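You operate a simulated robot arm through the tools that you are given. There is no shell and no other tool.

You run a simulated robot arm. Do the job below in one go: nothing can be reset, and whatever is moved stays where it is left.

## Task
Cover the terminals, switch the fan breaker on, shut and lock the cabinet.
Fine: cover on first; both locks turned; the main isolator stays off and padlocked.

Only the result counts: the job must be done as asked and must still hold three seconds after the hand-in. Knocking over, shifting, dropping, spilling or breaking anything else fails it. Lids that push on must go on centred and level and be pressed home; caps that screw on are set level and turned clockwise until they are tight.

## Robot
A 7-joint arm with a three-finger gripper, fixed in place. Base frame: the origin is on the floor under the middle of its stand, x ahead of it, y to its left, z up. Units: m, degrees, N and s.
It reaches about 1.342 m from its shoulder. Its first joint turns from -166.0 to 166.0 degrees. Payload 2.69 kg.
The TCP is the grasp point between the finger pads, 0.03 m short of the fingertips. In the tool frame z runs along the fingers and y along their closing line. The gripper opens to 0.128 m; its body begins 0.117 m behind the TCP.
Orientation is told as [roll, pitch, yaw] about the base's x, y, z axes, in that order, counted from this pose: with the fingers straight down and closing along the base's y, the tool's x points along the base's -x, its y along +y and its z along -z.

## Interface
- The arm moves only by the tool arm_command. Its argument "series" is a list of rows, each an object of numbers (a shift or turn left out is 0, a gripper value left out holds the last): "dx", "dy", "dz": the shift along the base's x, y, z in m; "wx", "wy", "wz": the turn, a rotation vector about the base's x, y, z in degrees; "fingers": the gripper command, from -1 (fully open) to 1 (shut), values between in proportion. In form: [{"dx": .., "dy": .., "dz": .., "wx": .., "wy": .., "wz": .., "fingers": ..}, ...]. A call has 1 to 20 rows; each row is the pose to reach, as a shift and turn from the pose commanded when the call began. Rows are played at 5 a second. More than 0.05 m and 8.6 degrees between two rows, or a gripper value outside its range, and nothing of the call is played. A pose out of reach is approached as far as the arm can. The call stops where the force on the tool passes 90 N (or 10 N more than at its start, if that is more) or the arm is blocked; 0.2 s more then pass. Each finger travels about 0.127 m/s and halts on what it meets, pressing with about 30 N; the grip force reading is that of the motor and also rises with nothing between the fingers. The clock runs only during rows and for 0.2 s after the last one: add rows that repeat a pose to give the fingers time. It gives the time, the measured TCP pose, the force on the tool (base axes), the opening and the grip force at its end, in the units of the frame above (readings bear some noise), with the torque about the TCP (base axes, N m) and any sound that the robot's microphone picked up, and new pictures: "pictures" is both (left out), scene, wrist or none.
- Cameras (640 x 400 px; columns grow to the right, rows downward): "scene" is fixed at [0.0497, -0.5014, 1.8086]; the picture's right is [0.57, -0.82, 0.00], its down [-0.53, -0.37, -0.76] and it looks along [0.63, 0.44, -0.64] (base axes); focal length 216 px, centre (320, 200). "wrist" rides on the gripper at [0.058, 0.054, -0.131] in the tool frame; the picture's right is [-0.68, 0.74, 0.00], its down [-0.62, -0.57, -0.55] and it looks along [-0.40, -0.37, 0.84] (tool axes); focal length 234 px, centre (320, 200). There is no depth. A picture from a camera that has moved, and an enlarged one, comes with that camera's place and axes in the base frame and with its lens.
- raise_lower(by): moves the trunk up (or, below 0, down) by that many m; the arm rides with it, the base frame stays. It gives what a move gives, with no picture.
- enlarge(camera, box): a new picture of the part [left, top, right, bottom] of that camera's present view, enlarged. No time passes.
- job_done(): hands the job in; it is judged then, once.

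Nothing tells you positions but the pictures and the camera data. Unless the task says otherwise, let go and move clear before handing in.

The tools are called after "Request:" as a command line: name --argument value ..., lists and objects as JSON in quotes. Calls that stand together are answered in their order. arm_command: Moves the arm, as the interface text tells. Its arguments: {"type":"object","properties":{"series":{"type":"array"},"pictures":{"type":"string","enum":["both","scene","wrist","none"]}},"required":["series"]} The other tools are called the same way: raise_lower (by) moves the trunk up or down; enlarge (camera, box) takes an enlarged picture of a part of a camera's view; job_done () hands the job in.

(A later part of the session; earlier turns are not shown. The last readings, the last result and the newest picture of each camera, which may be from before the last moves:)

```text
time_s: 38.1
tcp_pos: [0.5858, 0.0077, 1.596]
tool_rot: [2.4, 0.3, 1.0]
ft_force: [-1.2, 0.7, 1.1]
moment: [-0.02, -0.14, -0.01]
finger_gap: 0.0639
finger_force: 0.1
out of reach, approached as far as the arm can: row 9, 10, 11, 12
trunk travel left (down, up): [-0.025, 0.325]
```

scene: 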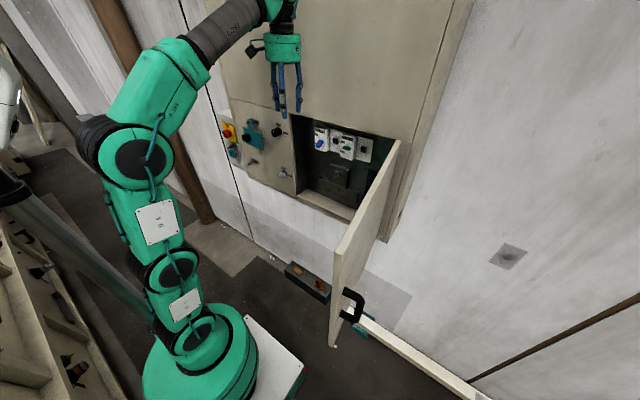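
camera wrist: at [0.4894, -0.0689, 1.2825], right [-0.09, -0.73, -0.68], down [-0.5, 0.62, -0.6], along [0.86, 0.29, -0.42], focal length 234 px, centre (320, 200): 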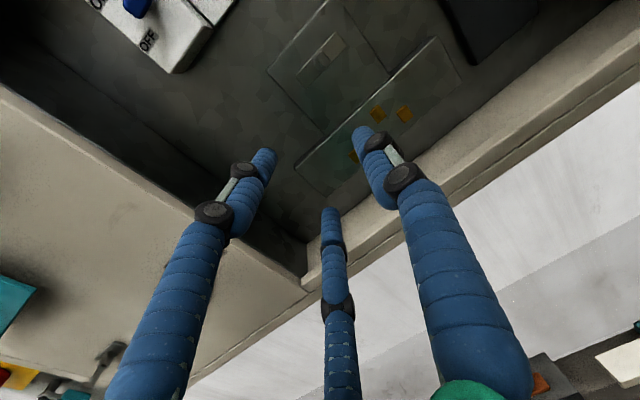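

The arm is now extended with the elbow up. I'll bring the tool forward again, this time lowering the wrist along a path that keeps the elbow above.

Request:
arm_command --series '[{"dx": 0.013, "dz": -0.028, "wy": -6.43}, {"dx": 0.026, "dz": -0.0526, "wy": -12.86}, {"dx": 0.038, "dz": -0.074, "wy": -19.29}, {"dx": 0.049, "dz": -0.0922, "wy": -25.7}, {"dx": 0.058, "dz": -0.1072, "wy": -32.14}, {"dx": 0.0655, "dz": -0.1194, "wy": -38.57}, {"dx": 0.071, "dz": -0.1289, "wy": -45}, {"dx": 0.074, "dz": -0.136, "wy": -51.4}, {"dx": 0.0744, "dz": -0.141, "wy": -57.86}, {"dx": 0.072, "dz": -0.1442, "wy": -64.3}, {"dx": 0.066, "dz": -0.1461, "wy": -70.7}, {"dx": 0.0575, "dz": -0.1467, "wy": -77.14}, {"dx": 0.0455, "dz": -0.1465, "wy": -83.57}, {"dx": 0.03, "dz": -0.146, "wy": -90}, {"dx": 0.03, "dz": -0.146, "wy": -90}]' --pictures "scene"

```text
time_s: 41.5
tcp_pos: [0.6402, 0.0065, 1.4144]
tool_rot: [-8.5, -84.2, 10.9]
ft_force: [2.8, 0.6, -1.6]
moment: [-0.02, -0.21, 0.01]
finger_gap: 0.0637
finger_force: 0.1
trunk travel left (down, up): [-0.025, 0.325]
stopped in row 15: the arm was blocked; the commanded pose is now the measured one
```

scene: 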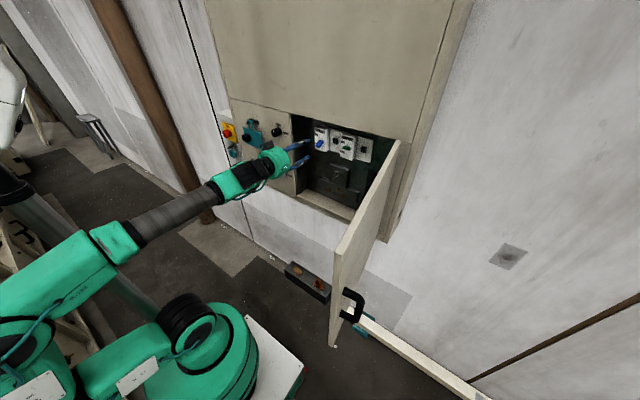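

The arm reports it was blocked with the elbow out at the back-left, near the rack. I'll check for contact there before moving again.

Request:
enlarge --camera "scene" --box '[0, 200, 300, 400]'

Request:
enlarge --camera "scene" --box '[0, 280, 120, 400]'

Request:
enlarge --camera "scene" --box '[0, 150, 120, 280]'

```text
2.00 times, centred on (150, 300) of scene
camera zoom: at [0.0497, -0.5014, 1.8086], right [0.57, -0.82, 0.0], down [-0.53, -0.37, -0.76], along [0.63, 0.44, -0.64], focal length 432 px, centre (660, 0)
```

zoom: 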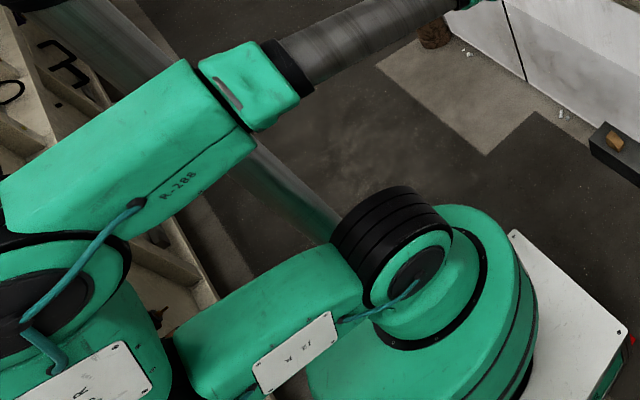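

```text
3.33 times, centred on (60, 340) of scene
camera zoom: at [0.0497, -0.5014, 1.8086], right [0.57, -0.82, 0.0], down [-0.53, -0.37, -0.76], along [0.63, 0.44, -0.64], focal length 720 px, centre (1187, -267)
```

zoom: 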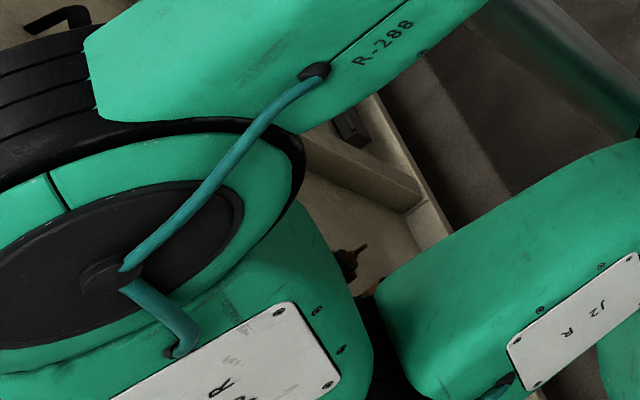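

```text
3.08 times, centred on (60, 215) of scene
camera zoom: at [0.0497, -0.5014, 1.8086], right [0.57, -0.82, 0.0], down [-0.53, -0.37, -0.76], along [0.63, 0.44, -0.64], focal length 664 px, centre (1120, 154)
```

zoom: 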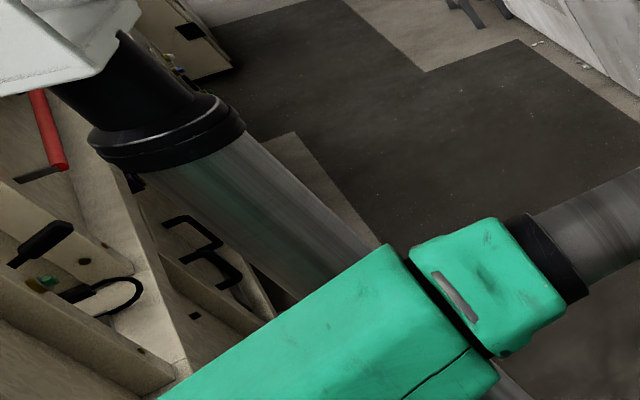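

The arm folded sideways because the upper arm passed near vertical. I'll reverse to the extended tool-down pose. Then I'll raise the trunk so the upper arm leans forward as the wrist comes down, which should keep the elbow above.

Request:
arm_command --series '[{"dx": 0.0, "dz": 0.01, "wy": 5}, {"dx": 0.008, "dz": 0.01, "wy": 11}, {"dx": 0.014, "dz": 0.01, "wy": 18}, {"dx": 0.018, "dz": 0.012, "wy": 24}, {"dx": 0.02, "dz": 0.015, "wy": 30}, {"dx": 0.019, "dz": 0.02, "wy": 37}, {"dx": 0.016, "dz": 0.027, "wy": 43}, {"dx": 0.011, "dz": 0.037, "wy": 49}, {"dx": 0.004, "dz": 0.05, "wy": 56}, {"dx": -0.006, "dz": 0.065, "wy": 62}, {"dx": -0.017, "dz": 0.085, "wy": 68}, {"dx": -0.029, "dz": 0.108, "wy": 74}, {"dx": -0.042, "dz": 0.135, "wy": 79}, {"dx": -0.055, "dz": 0.17, "wy": 84}, {"dx": -0.055, "dz": 0.17, "wy": 84}]' --pictures "scene"

```text
time_s: 44.8
tcp_pos: [0.5819, 0.0083, 1.5873]
tool_rot: [2.4, -0.7, 1.2]
ft_force: [1.7, -0.9, 0.1]
moment: [0.0, 0.05, -0.01]
finger_gap: 0.0639
finger_force: 0.0
trunk travel left (down, up): [-0.025, 0.325]
```

scene: 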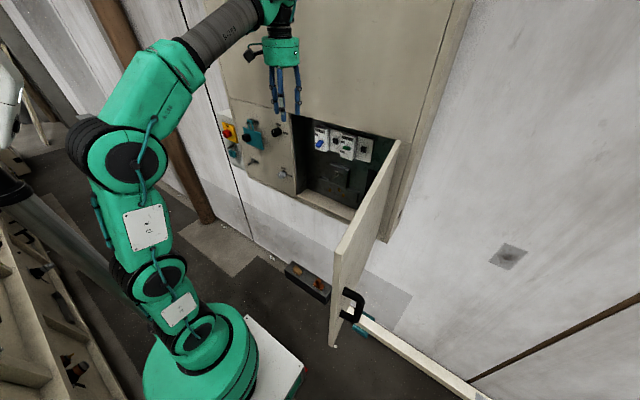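

The arm is back in the extended posture. I'll raise the trunk fully, then move the wrist left and down so the upper arm leans forward.

Request:
raise_lower --by 0.32

Request:
arm_command --series '[{"dy": 0.03, "dz": -0.03}, {"dy": 0.06, "dz": -0.065}, {"dy": 0.09, "dz": -0.1}, {"dy": 0.12, "dz": -0.135}, {"dy": 0.15, "dz": -0.17}, {"dy": 0.18, "dz": -0.205}, {"dy": 0.21, "dz": -0.24}, {"dy": 0.24, "dz": -0.275}, {"dy": 0.27, "dz": -0.31}, {"dy": 0.27, "dz": -0.31}]' --pictures "scene"

```text
time_s: 47.9
tcp_pos: [0.5821, 0.0079, 1.9081]
tool_rot: [2.3, -0.7, 1.0]
ft_force: [0.5, 1.4, 0.0]
moment: [-0.02, 0.0, -0.01]
finger_gap: 0.0639
finger_force: 0.1
trunk travel left (down, up): [-0.345, 0.005]
```

```text
time_s: 50.1
tcp_pos: [0.5828, 0.2775, 1.599]
tool_rot: [2.3, -0.8, 1.2]
ft_force: [0.6, -0.6, -0.5]
moment: [-0.06, -0.04, 0.01]
finger_gap: 0.0638
finger_force: 0.0
trunk travel left (down, up): [-0.345, 0.005]
```

scene: 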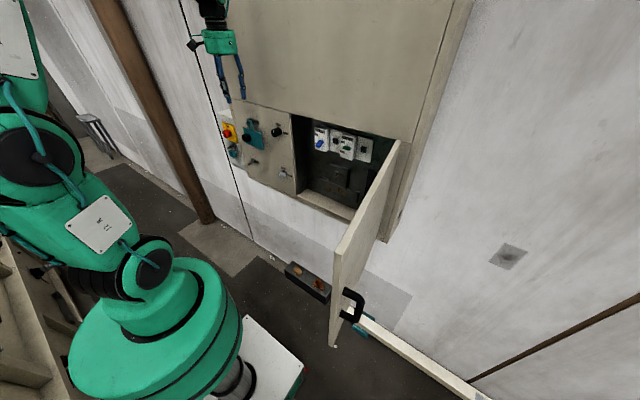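

The upper arm is now roughly in line with the wrist direction. I'll pitch the tool forward while staying above and clear of the cover hook.

Request:
arm_command --series '[{"dx": 0.0121, "dy": 0.0066, "dz": -0.019, "wy": -6.43}, {"dx": 0.0239, "dy": 0.0132, "dz": -0.0346, "wy": -12.86}, {"dx": 0.0349, "dy": 0.0198, "dz": -0.047, "wy": -19.29}, {"dx": 0.0448, "dy": 0.0264, "dz": -0.0561, "wy": -25.7}, {"dx": 0.0531, "dy": 0.033, "dz": -0.0621, "wy": -32.14}, {"dx": 0.0597, "dy": 0.0396, "dz": -0.0653, "wy": -38.57}, {"dx": 0.0642, "dy": 0.0463, "dz": -0.0658, "wy": -45}, {"dx": 0.0663, "dy": 0.0529, "dz": -0.0639, "wy": -51.4}, {"dx": 0.0657, "dy": 0.0595, "dz": -0.0599, "wy": -57.86}, {"dx": 0.0623, "dy": 0.0661, "dz": -0.0541, "wy": -64.3}, {"dx": 0.0557, "dy": 0.0727, "dz": -0.0469, "wy": -70.7}, {"dx": 0.046, "dy": 0.0793, "dz": -0.0385, "wy": -77.14}, {"dx": 0.033, "dy": 0.0859, "dz": -0.0293, "wy": -83.57}, {"dx": 0.0166, "dy": 0.0925, "dz": -0.0198, "wy": -90}, {"dx": 0.0166, "dy": 0.0925, "dz": -0.0198, "wy": -90}]' --pictures "scene"

```text
time_s: 53.3
tcp_pos: [0.5969, 0.3697, 1.5773]
tool_rot: [-124.0, -88.8, 126.4]
ft_force: [0.1, -0.5, -0.8]
moment: [0.04, 0.0, 0.0]
finger_gap: 0.0639
finger_force: 0.0
trunk travel left (down, up): [-0.345, 0.005]
```

scene: 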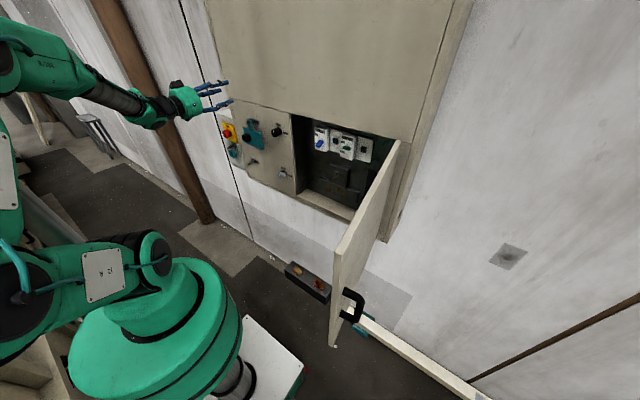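

Request:
enlarge --camera "scene" --box '[0, 100, 250, 400]'

Request:
enlarge --camera "scene" --box '[0, 0, 240, 150]'

```text
1.33 times, centred on (125, 250) of scene
camera zoom: at [0.0497, -0.5014, 1.8086], right [0.57, -0.82, 0.0], down [-0.53, -0.37, -0.76], along [0.63, 0.44, -0.64], focal length 288 px, centre (580, 133)
```

zoom: 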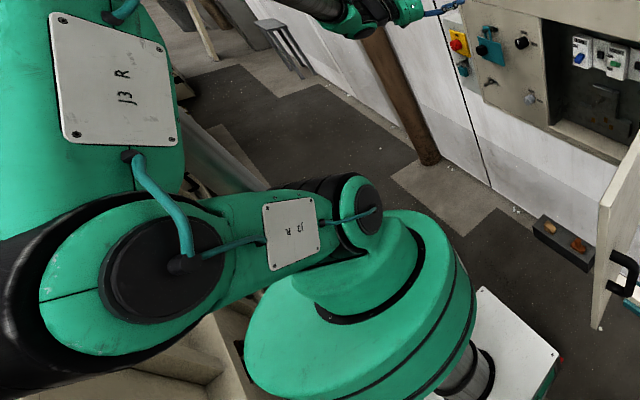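

```text
2.67 times, centred on (120, 75) of scene
camera zoom: at [0.0497, -0.5014, 1.8086], right [0.57, -0.82, 0.0], down [-0.53, -0.37, -0.76], along [0.63, 0.44, -0.64], focal length 576 px, centre (853, 533)
```

zoom: 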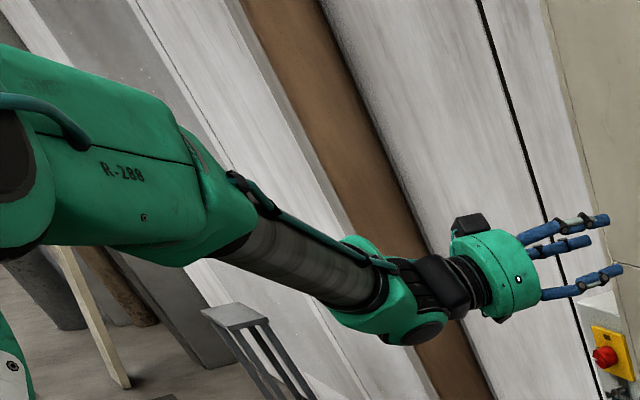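

The arm turns out to be a base yaw plus three in-plane joints, so the earlier limit was the wrist passing through its straight position. With the trunk high the forearm slopes down to the wrist and avoids that. I'll lower to cover height and roll the camera to the top.

Request:
arm_command --series '[{"dx": -0.01, "dz": -0.03}, {"dx": -0.02, "dz": -0.065}, {"dx": -0.03, "dz": -0.1}, {"dx": -0.04, "dz": -0.13}, {"dx": -0.05, "dz": -0.16}, {"dx": -0.05, "dz": -0.19}, {"dx": -0.05, "dz": -0.19}]' --pictures "scene"

```text
time_s: 54.9
tcp_pos: [0.5486, 0.3703, 1.3864]
tool_rot: [-120.2, -88.6, 122.3]
ft_force: [0.6, 0.7, 0.2]
moment: [-0.02, -0.04, -0.01]
finger_gap: 0.0643
finger_force: 0.0
trunk travel left (down, up): [-0.345, 0.005]
```

scene: 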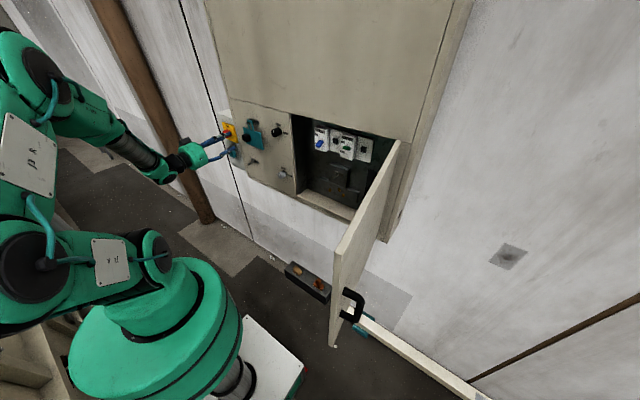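

Request:
arm_command --series '[{"dy": -0.043, "dz": -0.014}, {"dy": -0.086, "dz": -0.028}, {"dy": -0.129, "dz": -0.042}, {"dy": -0.172, "dz": -0.056}, {"dy": -0.215, "dz": -0.07}, {"dy": -0.258, "dz": -0.084, "dx": 0.01}, {"dy": -0.301, "dz": -0.098, "dx": 0.02}, {"dy": -0.344, "dz": -0.112, "dx": 0.03}, {"dy": -0.387, "dz": -0.126, "dx": 0.04}, {"dy": -0.43, "dz": -0.14, "dx": 0.05}, {"dy": -0.47, "dz": -0.16, "dx": 0.06}, {"dy": -0.47, "dz": -0.16, "dx": 0.06}]' --pictures "both"

```text
time_s: 57.5
tcp_pos: [0.5932, 0.0451, 1.2516]
tool_rot: [-84.3, -87.2, 81.1]
ft_force: [0.9, -0.6, -0.8]
moment: [-0.01, -0.05, -0.03]
finger_gap: 0.0641
finger_force: 0.1
out of reach, approached as far as the arm can: row 7, 8, 9, 10, 11, 12
trunk travel left (down, up): [-0.345, 0.005]
camera wrist: at [0.4651, 0.104, 1.1913], right [0.05, 0.77, 0.64], down [-0.57, -0.5, 0.64], along [0.82, -0.4, 0.42], focal length 234 px, centre (320, 200)
```

scene: 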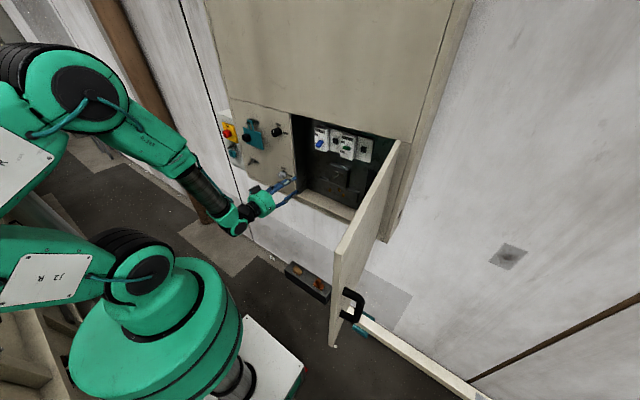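
wrist: 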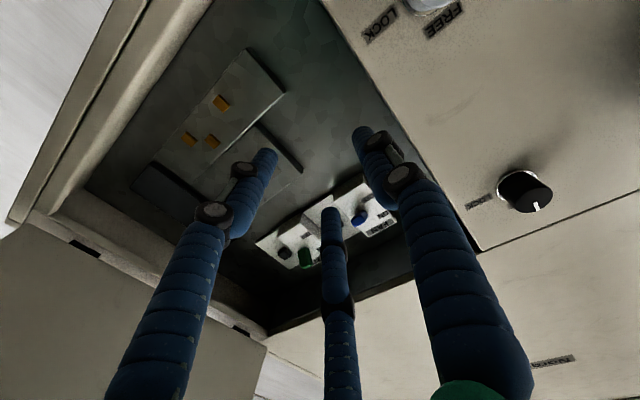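

The limit now is simply that the wrist gets too close to the base column. Moving forward as I go right should free it.

Request:
arm_command --series '[{"dx": 0.02, "dy": -0.01, "dz": -0.005}, {"dx": 0.04, "dy": -0.03, "dz": -0.01}, {"dx": 0.06, "dy": -0.05, "dz": -0.02}, {"dx": 0.08, "dy": -0.07, "dz": -0.03}, {"dx": 0.1, "dy": -0.1, "dz": -0.04}, {"dx": 0.1, "dy": -0.13, "dz": -0.04}, {"dx": 0.1, "dy": -0.13, "dz": -0.04}]' --pictures "both"

```text
time_s: 59.1
tcp_pos: [0.6903, 0.0059, 1.2176]
tool_rot: [-76.7, -87.6, 68.3]
ft_force: [-0.1, 0.6, -0.4]
moment: [-0.01, -0.01, -0.01]
finger_gap: 0.0638
finger_force: 0.2
out of reach, approached as far as the arm can: row 1, 2, 3, 4, 5, 6, 7
trunk travel left (down, up): [-0.345, 0.005]
camera wrist: at [0.5686, 0.0759, 1.1589], right [0.12, 0.75, 0.65], down [-0.62, -0.46, 0.64], along [0.78, -0.47, 0.41], focal length 234 px, centre (320, 200)
```

scene: 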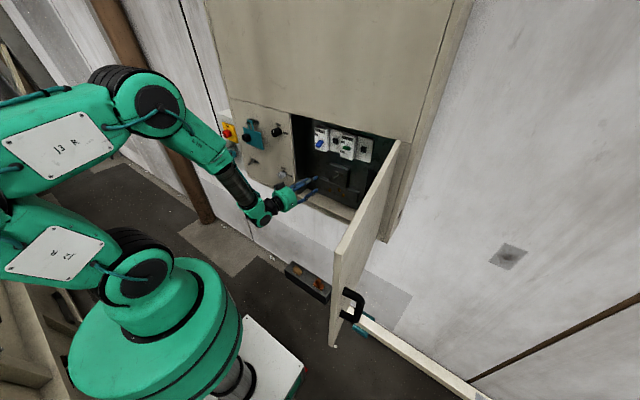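
wrist: 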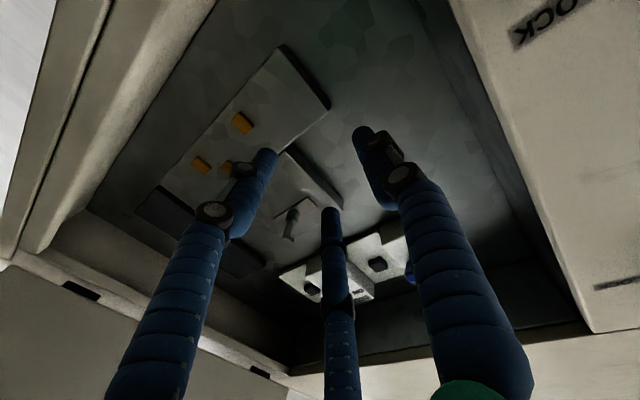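

The wrist again stops near y = 0, which suggests the base joint may be at its limit. I'll back out, go up to an easy posture and test moving right there.

Request:
arm_command --series '[{"dx": -0.03, "dy": 0.01, "dz": 0.01}, {"dx": -0.06, "dy": 0.02, "dz": 0.03}, {"dx": -0.07, "dy": 0.03, "dz": 0.07}, {"dx": -0.08, "dy": 0.04, "dz": 0.115}, {"dx": -0.09, "dy": 0.04, "dz": 0.16}, {"dx": -0.1, "dy": 0.04, "dz": 0.205}, {"dx": -0.1, "dy": 0.04, "dz": 0.25}, {"dx": -0.1, "dy": 0.04, "dz": 0.295}, {"dx": -0.1, "dy": 0.04, "dz": 0.34}, {"dx": -0.1, "dy": 0.04, "dz": 0.385}, {"dx": -0.1, "dy": 0.04, "dz": 0.43}, {"dx": -0.1, "dy": 0.04, "dz": 0.43}]' --pictures "none"

Request:
arm_command --series '[{"dy": -0.04}, {"dy": -0.08}, {"dy": -0.12}, {"dy": -0.16}, {"dy": -0.2}, {"dy": -0.2}]' --pictures "scene"

```text
time_s: 61.7
tcp_pos: [0.5919, 0.0419, 1.6455]
tool_rot: [-76.2, -87.6, 67.8]
ft_force: [-0.4, 0.3, -0.4]
moment: [0.02, 0.0, 0.01]
finger_gap: 0.0641
finger_force: 0.0
trunk travel left (down, up): [-0.345, 0.005]
```

```text
time_s: 63.1
tcp_pos: [0.6058, -0.1121, 1.6225]
tool_rot: [10.9, -84.2, -23.7]
ft_force: [-0.1, -0.1, -0.4]
moment: [0.01, 0.04, 0.02]
finger_gap: 0.0642
finger_force: 0.1
out of reach, approached as far as the arm can: row 3, 4, 5
trunk travel left (down, up): [-0.345, 0.005]
```

scene: 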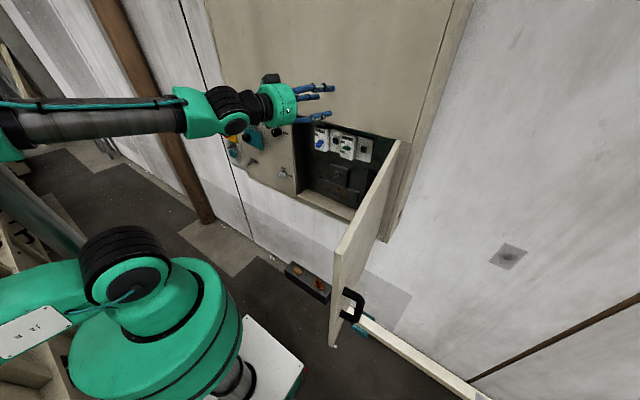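

The likely cause is the forearm roll joint having turned half-way round when I pitched the tool off to the side. I'll return to tool-down straight ahead, then pitch the tool forward exactly in the arm's own plane.

Request:
arm_command --series '[{"wz": 4, "dy": 0.035, "dz": 0.02}, {"wz": 8, "dy": 0.07, "dz": 0.04}, {"wz": 12.8, "dy": 0.105, "dz": 0.05}, {"wz": 12.8, "dy": 0.105, "dz": 0.05}]' --pictures "none"

Request:
arm_command --series '[{"wy": 7, "dz": 0.01}, {"wy": 14, "dz": 0.02}, {"wy": 21, "dz": 0.02}, {"wy": 28, "dz": 0.02}, {"wy": 35, "dz": 0.02}, {"wy": 42, "dz": 0.02}, {"wy": 49, "dz": 0.01}, {"wy": 56, "dx": -0.01}, {"wy": 63, "dx": -0.02, "dz": -0.01}, {"wy": 70, "dx": -0.03, "dz": -0.03}, {"wy": 77, "dx": -0.04, "dz": -0.05}, {"wy": 84, "dx": -0.05, "dz": -0.07}, {"wy": 84, "dx": -0.05, "dz": -0.07}]' --pictures "scene"

```text
time_s: 64.1
tcp_pos: [0.6442, -0.0583, 1.6631]
tool_rot: [53.6, -86.4, -59.9]
ft_force: [0.4, 0.3, -0.4]
moment: [0.05, -0.05, 0.0]
finger_gap: 0.0639
finger_force: 0.1
out of reach, approached as far as the arm can: row 1, 2, 3, 4
trunk travel left (down, up): [-0.345, 0.005]
```

```text
time_s: 66.9
tcp_pos: [0.5922, -0.0562, 1.5941]
tool_rot: [-5.9, -4.0, -3.4]
ft_force: [0.7, 0.3, -0.6]
moment: [-0.03, 0.11, 0.01]
finger_gap: 0.0639
finger_force: 0.0
out of reach, approached as far as the arm can: row 3, 4, 5
trunk travel left (down, up): [-0.345, 0.005]
```

scene: 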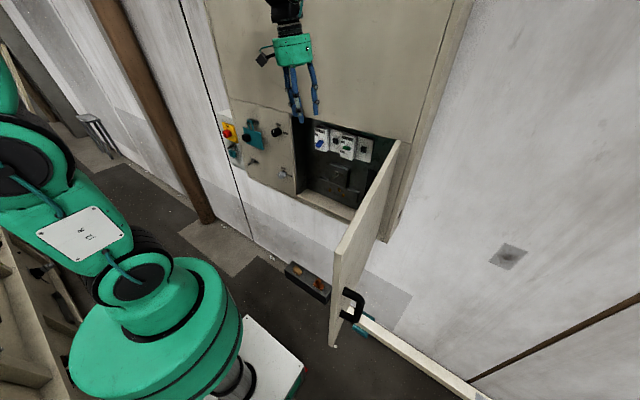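

Request:
enlarge --camera "scene" --box '[230, 0, 350, 75]'

Request:
enlarge --camera "scene" --box '[0, 50, 240, 400]'

```text
5.33 times, centred on (290, 38) of scene
camera zoom: at [0.0497, -0.5014, 1.8086], right [0.57, -0.82, 0.0], down [-0.53, -0.37, -0.76], along [0.63, 0.44, -0.64], focal length 1152 px, centre (480, 1067)
```

zoom: 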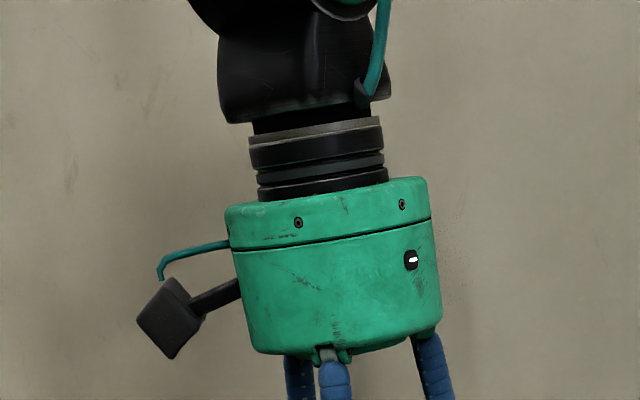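

```text
1.14 times, centred on (120, 225) of scene
camera zoom: at [0.0497, -0.5014, 1.8086], right [0.57, -0.82, 0.0], down [-0.53, -0.37, -0.76], along [0.63, 0.44, -0.64], focal length 247 px, centre (549, 171)
```

zoom: 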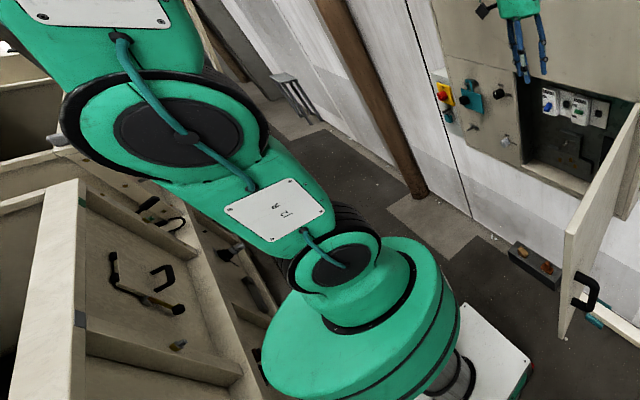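

I'm back at tool-down straight ahead. I'll square up the orientation, then pitch forward strictly in the vertical plane at y ≈ 0.

Request:
arm_command --series '[{"dx": -0.02, "dy": 0.02, "dz": -0.01, "wx": 2, "wy": 1.3, "wz": 1.1}, {"dx": -0.04, "dy": 0.04, "dz": -0.02, "wx": 4, "wy": 2.7, "wz": 2.3}, {"dx": -0.06, "dy": 0.056, "dz": -0.044, "wx": 5.9, "wy": 4, "wz": 3.4}, {"dx": -0.06, "dy": 0.056, "dz": -0.044, "wx": 5.9, "wy": 4, "wz": 3.4}]' --pictures "none"

Request:
arm_command --series '[{"dx": 0.0188, "dz": -0.0269, "wy": -6.43}, {"dx": 0.0373, "dz": -0.0504, "wy": -12.86}, {"dx": 0.055, "dz": -0.0707, "wy": -19.29}, {"dx": 0.0716, "dz": -0.0877, "wy": -25.7}, {"dx": 0.0866, "dz": -0.1016, "wy": -32.14}, {"dx": 0.0999, "dz": -0.1127, "wy": -38.57}, {"dx": 0.1111, "dz": -0.1211, "wy": -45}, {"dx": 0.1199, "dz": -0.1271, "wy": -51.4}, {"dx": 0.126, "dz": -0.131, "wy": -57.86}, {"dx": 0.1293, "dz": -0.1331, "wy": -64.3}, {"dx": 0.1294, "dz": -0.1338, "wy": -70.7}, {"dx": 0.1264, "dz": -0.1333, "wy": -77.14}, {"dx": 0.1201, "dz": -0.132, "wy": -83.57}, {"dx": 0.11, "dz": -0.13, "wy": -90}, {"dx": 0.11, "dz": -0.13, "wy": -90}]' --pictures "scene"

```text
time_s: 67.9
tcp_pos: [0.5318, -0.0002, 1.5514]
tool_rot: [-0.1, 0.0, -0.1]
ft_force: [0.1, -0.1, 1.1]
moment: [-0.05, -0.03, -0.02]
finger_gap: 0.0641
finger_force: 0.0
trunk travel left (down, up): [-0.345, 0.005]
```

```text
time_s: 71.1
tcp_pos: [0.6423, -0.0003, 1.4218]
tool_rot: [159.0, -89.8, -159.1]
ft_force: [-0.2, 0.1, 0.1]
moment: [-0.03, 0.04, -0.03]
finger_gap: 0.0639
finger_force: 0.1
trunk travel left (down, up): [-0.345, 0.005]
```

scene: 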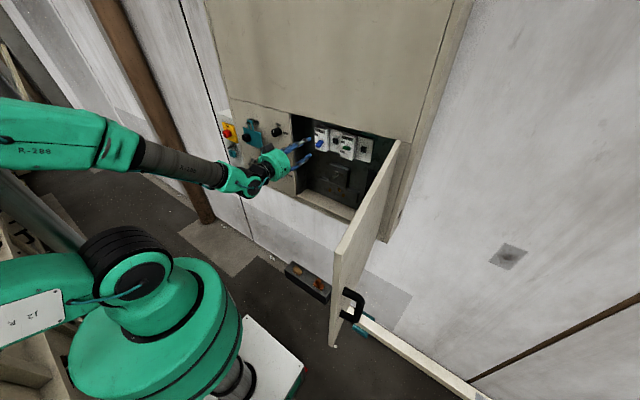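

That reached the pose exactly. Now I test going down and right in front of the inside peg.

Request:
arm_command --series '[{"dy": -0.02, "dz": -0.03}, {"dy": -0.04, "dz": -0.06}, {"dy": -0.06, "dz": -0.09}, {"dy": -0.08, "dz": -0.12}, {"dy": -0.1, "dz": -0.15}, {"dy": -0.1, "dz": -0.18}, {"dy": -0.1, "dz": -0.18}]' --pictures "both"

```text
time_s: 72.7
tcp_pos: [0.641, -0.1005, 1.2405]
tool_rot: [102.3, -89.8, -102.4]
ft_force: [-0.2, -0.1, -0.4]
moment: [0.0, -0.01, -0.01]
finger_gap: 0.0639
finger_force: 0.0
trunk travel left (down, up): [-0.345, 0.005]
camera wrist: at [0.512, -0.0457, 1.1824], right [0.0, 0.74, 0.68], down [-0.55, -0.56, 0.61], along [0.83, -0.37, 0.4], focal length 234 px, centre (320, 200)
```

scene: 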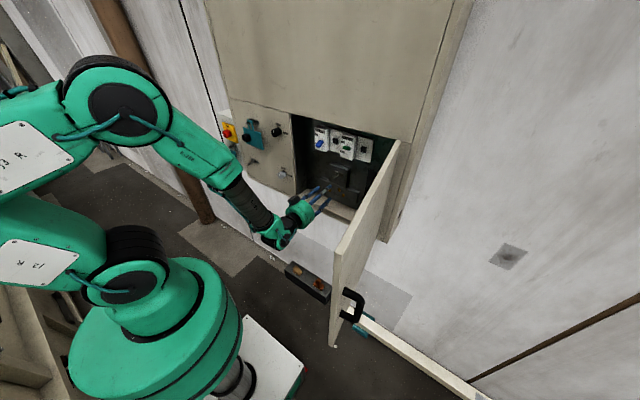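
wrist: 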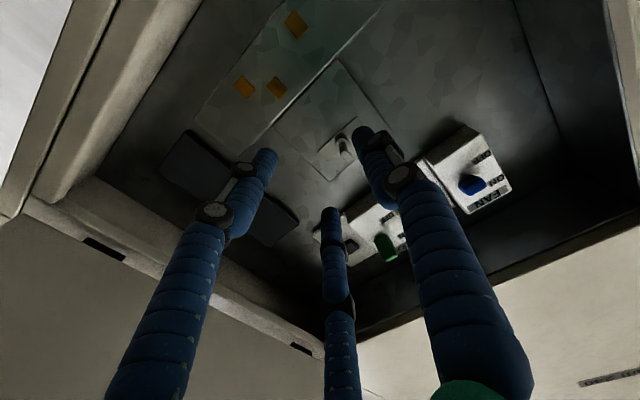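

The posture works now. I'll roll the tool half a turn so the camera sits above, checking the joint has range for it.

Request:
arm_command --series '[{"wx": -8.5}, {"wx": -17}, {"wx": -25.5}, {"wx": -34}, {"wx": -42.5}, {"wx": -51}, {"wx": -59.5}, {"wx": -68}, {"wx": -76.5}, {"wx": -85}, {"wx": -90}, {"wx": -90}]' --pictures "none"

Request:
arm_command --series '[{"wx": -8.5}, {"wx": -17}, {"wx": -25.5}, {"wx": -34}, {"wx": -42.5}, {"wx": -51}, {"wx": -59.5}, {"wx": -68}, {"wx": -76.5}, {"wx": -85}, {"wx": -90}, {"wx": -90}]' --pictures "both"

```text
time_s: 75.3
tcp_pos: [0.6414, -0.1003, 1.2407]
tool_rot: [-90.1, 0.0, 89.9]
ft_force: [-0.4, -0.1, -0.9]
moment: [0.01, 0.01, -0.01]
finger_gap: 0.0637
finger_force: 0.0
trunk travel left (down, up): [-0.345, 0.005]
```

```text
time_s: 77.9
tcp_pos: [0.6421, -0.108, 1.2474]
tool_rot: [-74.1, 89.2, 106.5]
ft_force: [-0.6, 0.0, -1.0]
moment: [0.01, 0.01, -0.06]
finger_gap: 0.0641
finger_force: 0.0
out of reach, approached as far as the arm can: row 11, 12
trunk travel left (down, up): [-0.345, 0.005]
camera wrist: at [0.512, -0.1628, 1.3055], right [0.01, -0.73, -0.69], down [-0.56, 0.57, -0.61], along [0.83, 0.38, -0.4], focal length 234 px, centre (320, 200)
```

scene: 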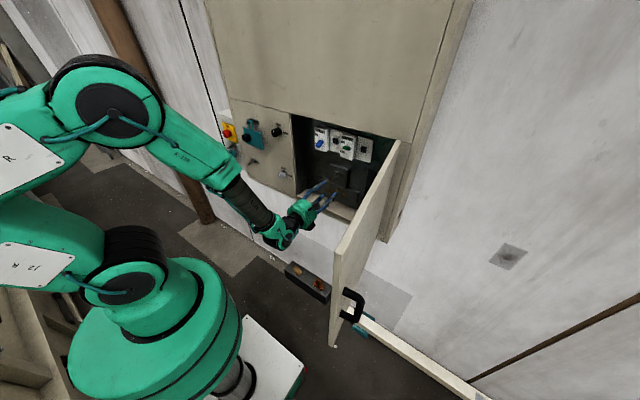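
wrist: 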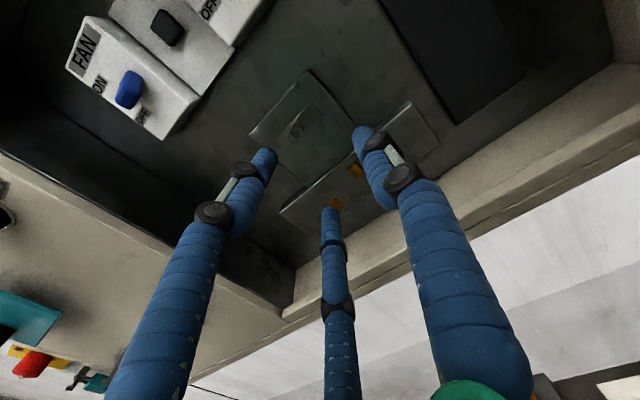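

The roll range ends near −180°. A roll of +120° gives the same finger pattern with the camera on top, so I'll turn there and use it for both picking and hanging.

Request:
arm_command --series '[{"wx": 8.5}, {"wx": 17}, {"wx": 25.5}, {"wx": 34}, {"wx": 42.5}, {"wx": 51}, {"wx": 59.5}, {"wx": 68}, {"wx": 76.5}, {"wx": 85}, {"wx": 93.5}, {"wx": 102}, {"wx": 110.5}, {"wx": 119}, {"wx": 127.5}, {"wx": 136}, {"wx": 144.5}, {"wx": 153}, {"wx": 161}, {"wx": 161}]' --pictures "none"

Request:
arm_command --series '[{"wx": 8.5}, {"wx": 17}, {"wx": 25.5}, {"wx": 34}, {"wx": 42.5}, {"wx": 51}, {"wx": 59.5}, {"wx": 68}, {"wx": 76.5}, {"wx": 85}, {"wx": 93.5}, {"wx": 102}, {"wx": 110.5}, {"wx": 119}, {"wx": 127.5}, {"wx": 136}, {"wx": 136}]' --pictures "wrist"

```text
time_s: 82.1
tcp_pos: [0.6429, -0.1073, 1.2487]
tool_rot: [-90.2, -71.1, 90.0]
ft_force: [-0.4, -0.6, -0.5]
moment: [-0.02, 0.01, 0.03]
finger_gap: 0.0642
finger_force: 0.1
trunk travel left (down, up): [-0.345, 0.005]
```

```text
time_s: 85.7
tcp_pos: [0.6423, -0.1068, 1.2461]
tool_rot: [89.8, 27.2, -90.0]
ft_force: [0.7, 0.2, 1.0]
moment: [0.0, -0.01, 0.05]
finger_gap: 0.0641
finger_force: 0.1
trunk travel left (down, up): [-0.345, 0.005]
camera wrist: at [0.5122, -0.0792, 1.3218], right [0.0, -0.94, 0.35], down [-0.55, -0.29, -0.78], along [0.83, -0.19, -0.52], focal length 234 px, centre (320, 200)
```

wrist: 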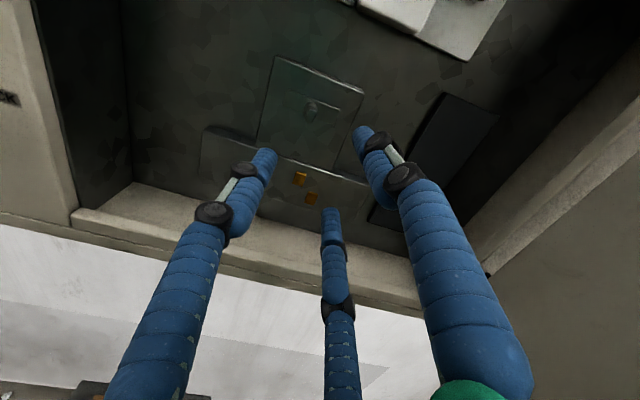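

The peg and terminals are clearly visible now. I'll zoom in on the peg from here.

Request:
enlarge --camera "wrist" --box '[240, 50, 380, 150]'

Request:
enlarge --camera "wrist" --box '[190, 40, 390, 220]'

Request:
enlarge --camera "scene" --box '[300, 155, 380, 205]'

```text
4.00 times, centred on (310, 100) of wrist
camera zoom: at [0.5122, -0.0792, 1.3218], right [0.0, -0.94, 0.35], down [-0.55, -0.29, -0.78], along [0.83, -0.19, -0.52], focal length 937 px, centre (360, 600)
```

zoom: 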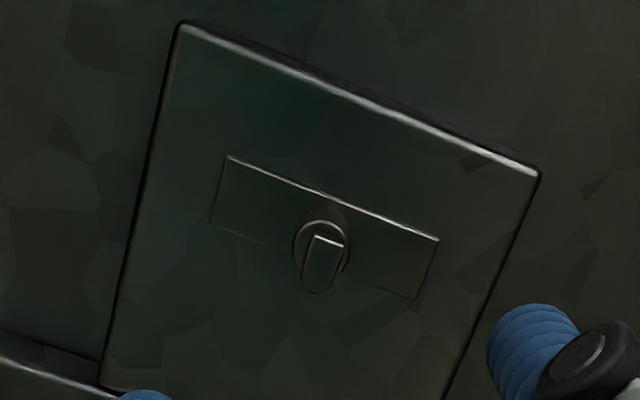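

```text
2.22 times, centred on (290, 130) of wrist
camera zoom: at [0.5122, -0.0792, 1.3218], right [0.0, -0.94, 0.35], down [-0.55, -0.29, -0.78], along [0.83, -0.19, -0.52], focal length 520 px, centre (387, 356)
```

zoom: 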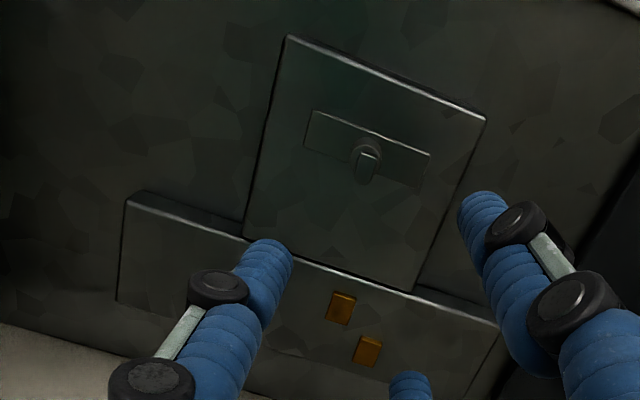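

```text
8.00 times, centred on (340, 180) of scene
camera zoom: at [0.0497, -0.5014, 1.8086], right [0.57, -0.82, 0.0], down [-0.53, -0.37, -0.76], along [0.63, 0.44, -0.64], focal length 1728 px, centre (160, 360)
```

zoom: 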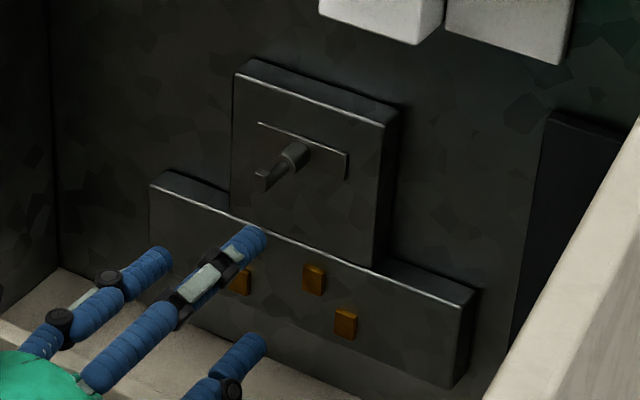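

The inside peg tip is at about (0.747, −0.087, 1.27). Now I go to the matching viewpoint for the cover hook, passing between the two lock knobs and keeping clear of them.

Request:
arm_command --series '[{"dy": 0.025, "dz": 0.03}, {"dy": 0.06, "dz": 0.06}, {"dy": 0.1, "dz": 0.079}, {"dy": 0.14, "dz": 0.079}, {"dy": 0.18, "dz": 0.079}, {"dy": 0.22, "dz": 0.079}, {"dy": 0.26, "dz": 0.079}, {"dy": 0.3, "dz": 0.079, "dx": -0.005}, {"dy": 0.335, "dz": 0.079, "dx": -0.025}, {"dy": 0.365, "dz": 0.09, "dx": -0.045}, {"dy": 0.39, "dz": 0.12, "dx": -0.065}, {"dy": 0.41, "dz": 0.15, "dx": -0.08}, {"dy": 0.42, "dz": 0.175, "dx": -0.0863}, {"dy": 0.42, "dz": 0.175, "dx": -0.0863}]' --pictures "both"

Request:
enlarge --camera "wrist" --box '[240, 50, 380, 150]'

```text
time_s: 88.7
tcp_pos: [0.5561, 0.31, 1.4233]
tool_rot: [89.8, 27.1, -90.0]
ft_force: [-0.4, -0.7, -0.7]
moment: [-0.01, 0.0, 0.02]
finger_gap: 0.0636
finger_force: 0.1
trunk travel left (down, up): [-0.345, 0.005]
camera wrist: at [0.4257, 0.3387, 1.4975], right [0.0, -0.94, 0.35], down [-0.55, -0.29, -0.78], along [0.83, -0.19, -0.52], focal length 234 px, centre (320, 200)
```

scene: 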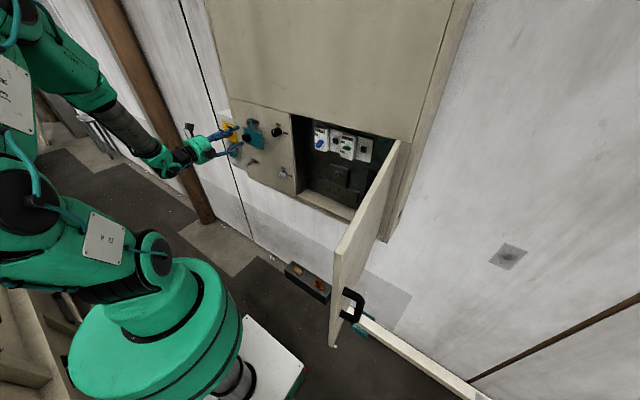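
wrist: 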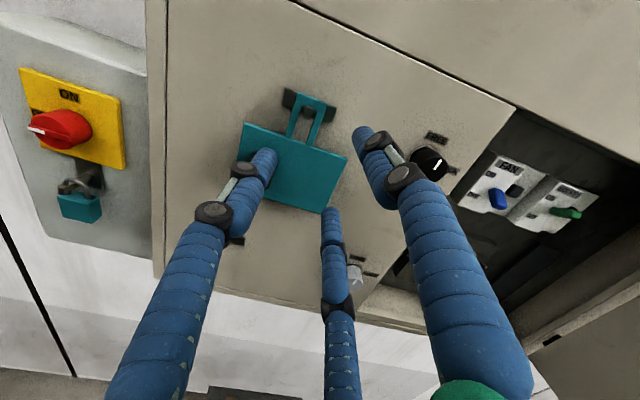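

```text
4.00 times, centred on (310, 100) of wrist
camera zoom: at [0.4257, 0.3387, 1.4975], right [0.0, -0.94, 0.35], down [-0.55, -0.29, -0.78], along [0.83, -0.19, -0.52], focal length 937 px, centre (360, 600)
```

zoom: 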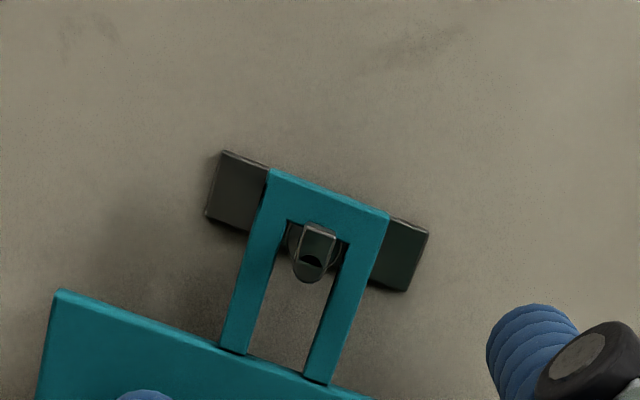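

From matching viewpoints the peg-to-hook offset comes out at about (+0.083, −0.420, −0.176). Now I line the gripper up in front of the cover's knob.

Request:
arm_command --series '[{"dy": 0.02, "dz": -0.02}, {"dy": 0.04, "dz": -0.04}, {"dy": 0.057, "dz": -0.058}, {"dy": 0.057, "dz": -0.058, "dx": 0.03}, {"dy": 0.057, "dz": -0.058, "dx": 0.05}, {"dy": 0.057, "dz": -0.058, "dx": 0.05}]' --pictures "both"

Request:
enlarge --camera "wrist" --box '[230, 60, 430, 230]'

Request:
enlarge --camera "scene" --box '[210, 110, 290, 170]'

```text
time_s: 90.1
tcp_pos: [0.6065, 0.3687, 1.3633]
tool_rot: [89.8, 27.0, -90.0]
ft_force: [0.1, -0.2, -0.3]
moment: [0.01, 0.0, -0.02]
finger_gap: 0.0639
finger_force: 0.0
trunk travel left (down, up): [-0.345, 0.005]
camera wrist: at [0.4753, 0.3975, 1.4378], right [0.0, -0.94, 0.35], down [-0.55, -0.29, -0.78], along [0.83, -0.19, -0.52], focal length 234 px, centre (320, 200)
```

scene: 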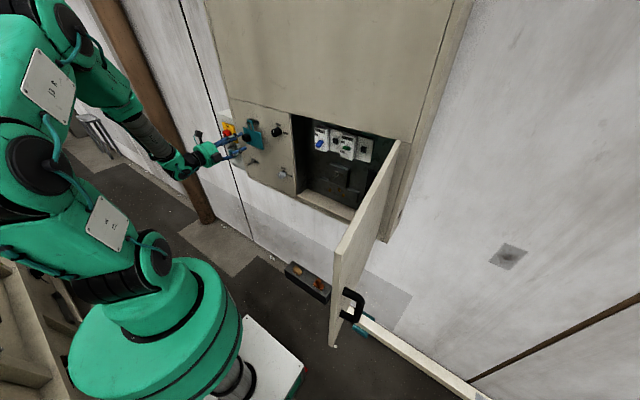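
wrist: 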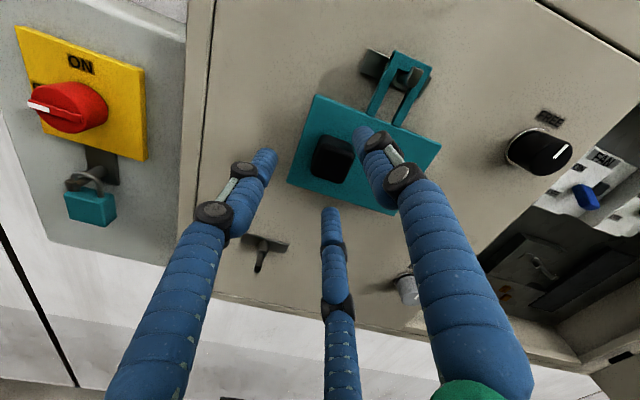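

```text
2.35 times, centred on (330, 145) of wrist
camera zoom: at [0.4753, 0.3975, 1.4378], right [0.0, -0.94, 0.35], down [-0.55, -0.29, -0.78], along [0.83, -0.19, -0.52], focal length 551 px, centre (296, 329)
```

zoom: 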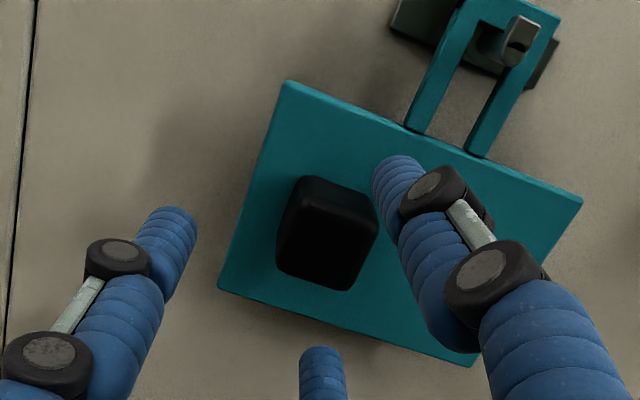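

```text
6.67 times, centred on (250, 140) of scene
camera zoom: at [0.0497, -0.5014, 1.8086], right [0.57, -0.82, 0.0], down [-0.53, -0.37, -0.76], along [0.63, 0.44, -0.64], focal length 1440 px, centre (787, 600)
```

zoom: 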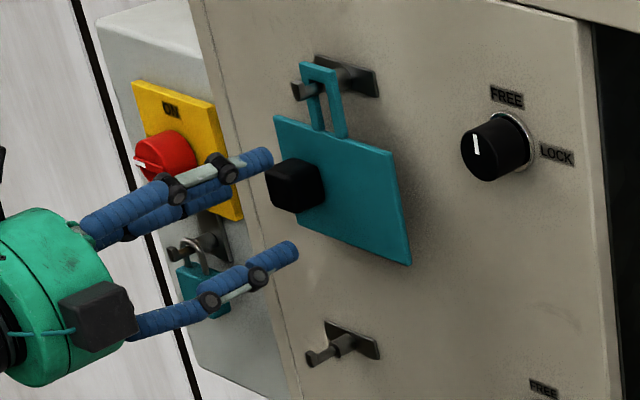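

Request:
enlarge --camera "wrist" --box '[300, 120, 380, 190]'

Request:
enlarge --camera "scene" --box '[236, 124, 268, 144]'

```text
5.71 times, centred on (340, 155) of wrist
camera zoom: at [0.4753, 0.3975, 1.4378], right [0.0, -0.94, 0.35], down [-0.55, -0.29, -0.78], along [0.83, -0.19, -0.52], focal length 1338 px, centre (206, 457)
```

zoom: 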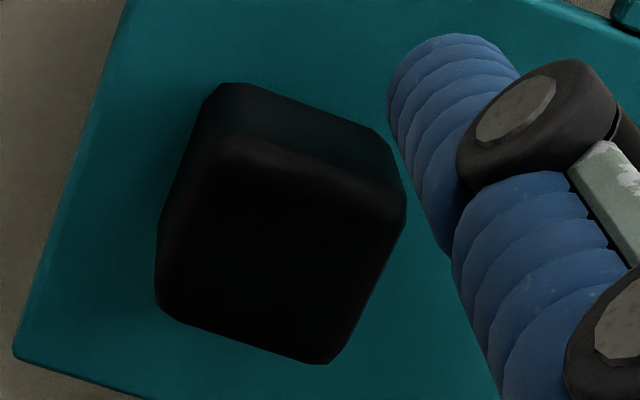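

```text
16.00 times, centred on (252, 134) of scene
camera zoom: at [0.0497, -0.5014, 1.8086], right [0.57, -0.82, 0.0], down [-0.53, -0.37, -0.76], along [0.63, 0.44, -0.64], focal length 3456 px, centre (1408, 1256)
```

zoom: 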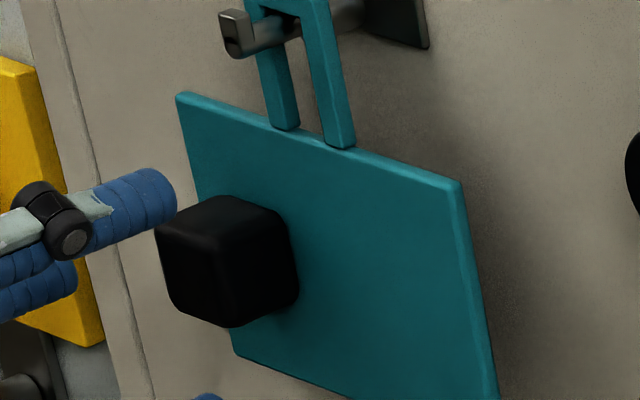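

The knob face is at about (0.650, 0.361, 1.367) and the plate front is at x ≈ 0.679. I'll centre on it, move in to about 4 mm short of the plate, then close.

Request:
arm_command --series '[{"dy": -0.005, "dz": 0.002}, {"dy": -0.01, "dz": 0.0035}, {"dy": -0.01, "dz": 0.0035, "dx": 0.015}, {"dy": -0.01, "dz": 0.0035, "dx": 0.03}, {"dy": -0.01, "dz": 0.0035, "dx": 0.037}, {"dy": -0.01, "dz": 0.0035, "dx": 0.037}]' --pictures "both"

Request:
enlarge --camera "wrist" --box '[230, 60, 430, 230]'

Request:
enlarge --camera "scene" --box '[228, 114, 276, 154]'

```text
time_s: 91.5
tcp_pos: [0.6416, 0.3595, 1.3657]
tool_rot: [89.8, 27.1, -90.1]
ft_force: [0.5, 0.2, 0.0]
moment: [-0.02, 0.0, -0.04]
finger_gap: 0.0641
finger_force: 0.0
trunk travel left (down, up): [-0.345, 0.005]
camera wrist: at [0.5118, 0.3883, 1.4414], right [0.0, -0.94, 0.35], down [-0.55, -0.29, -0.78], along [0.83, -0.19, -0.52], focal length 234 px, centre (320, 200)
```

scene: 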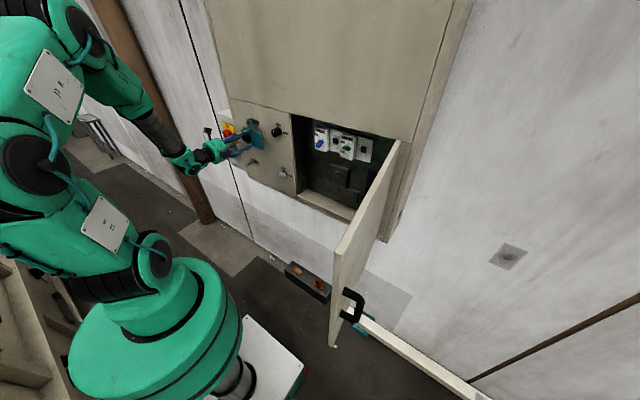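
wrist: 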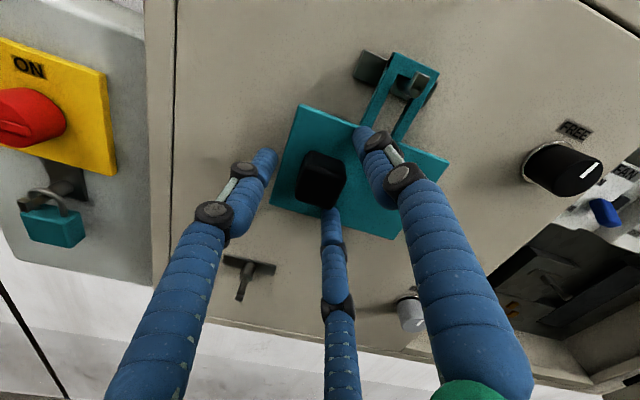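

```text
2.35 times, centred on (330, 145) of wrist
camera zoom: at [0.5118, 0.3883, 1.4414], right [0.0, -0.94, 0.35], down [-0.55, -0.29, -0.78], along [0.83, -0.19, -0.52], focal length 551 px, centre (296, 329)
```

zoom: 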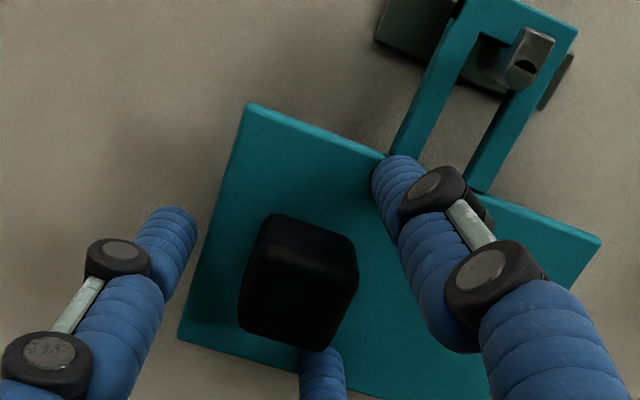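

```text
10.00 times, centred on (252, 134) of scene
camera zoom: at [0.0497, -0.5014, 1.8086], right [0.57, -0.82, 0.0], down [-0.53, -0.37, -0.76], along [0.63, 0.44, -0.64], focal length 2160 px, centre (1000, 860)
```

zoom: 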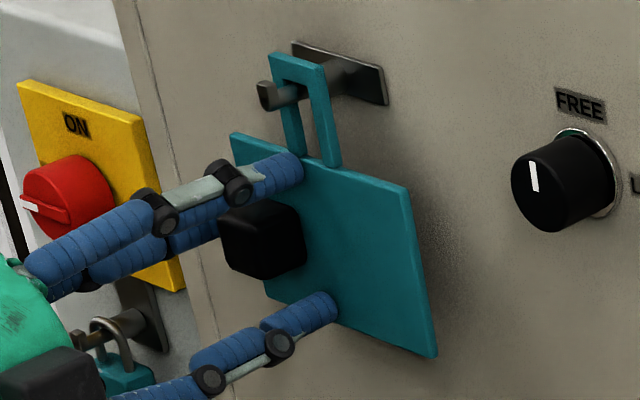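

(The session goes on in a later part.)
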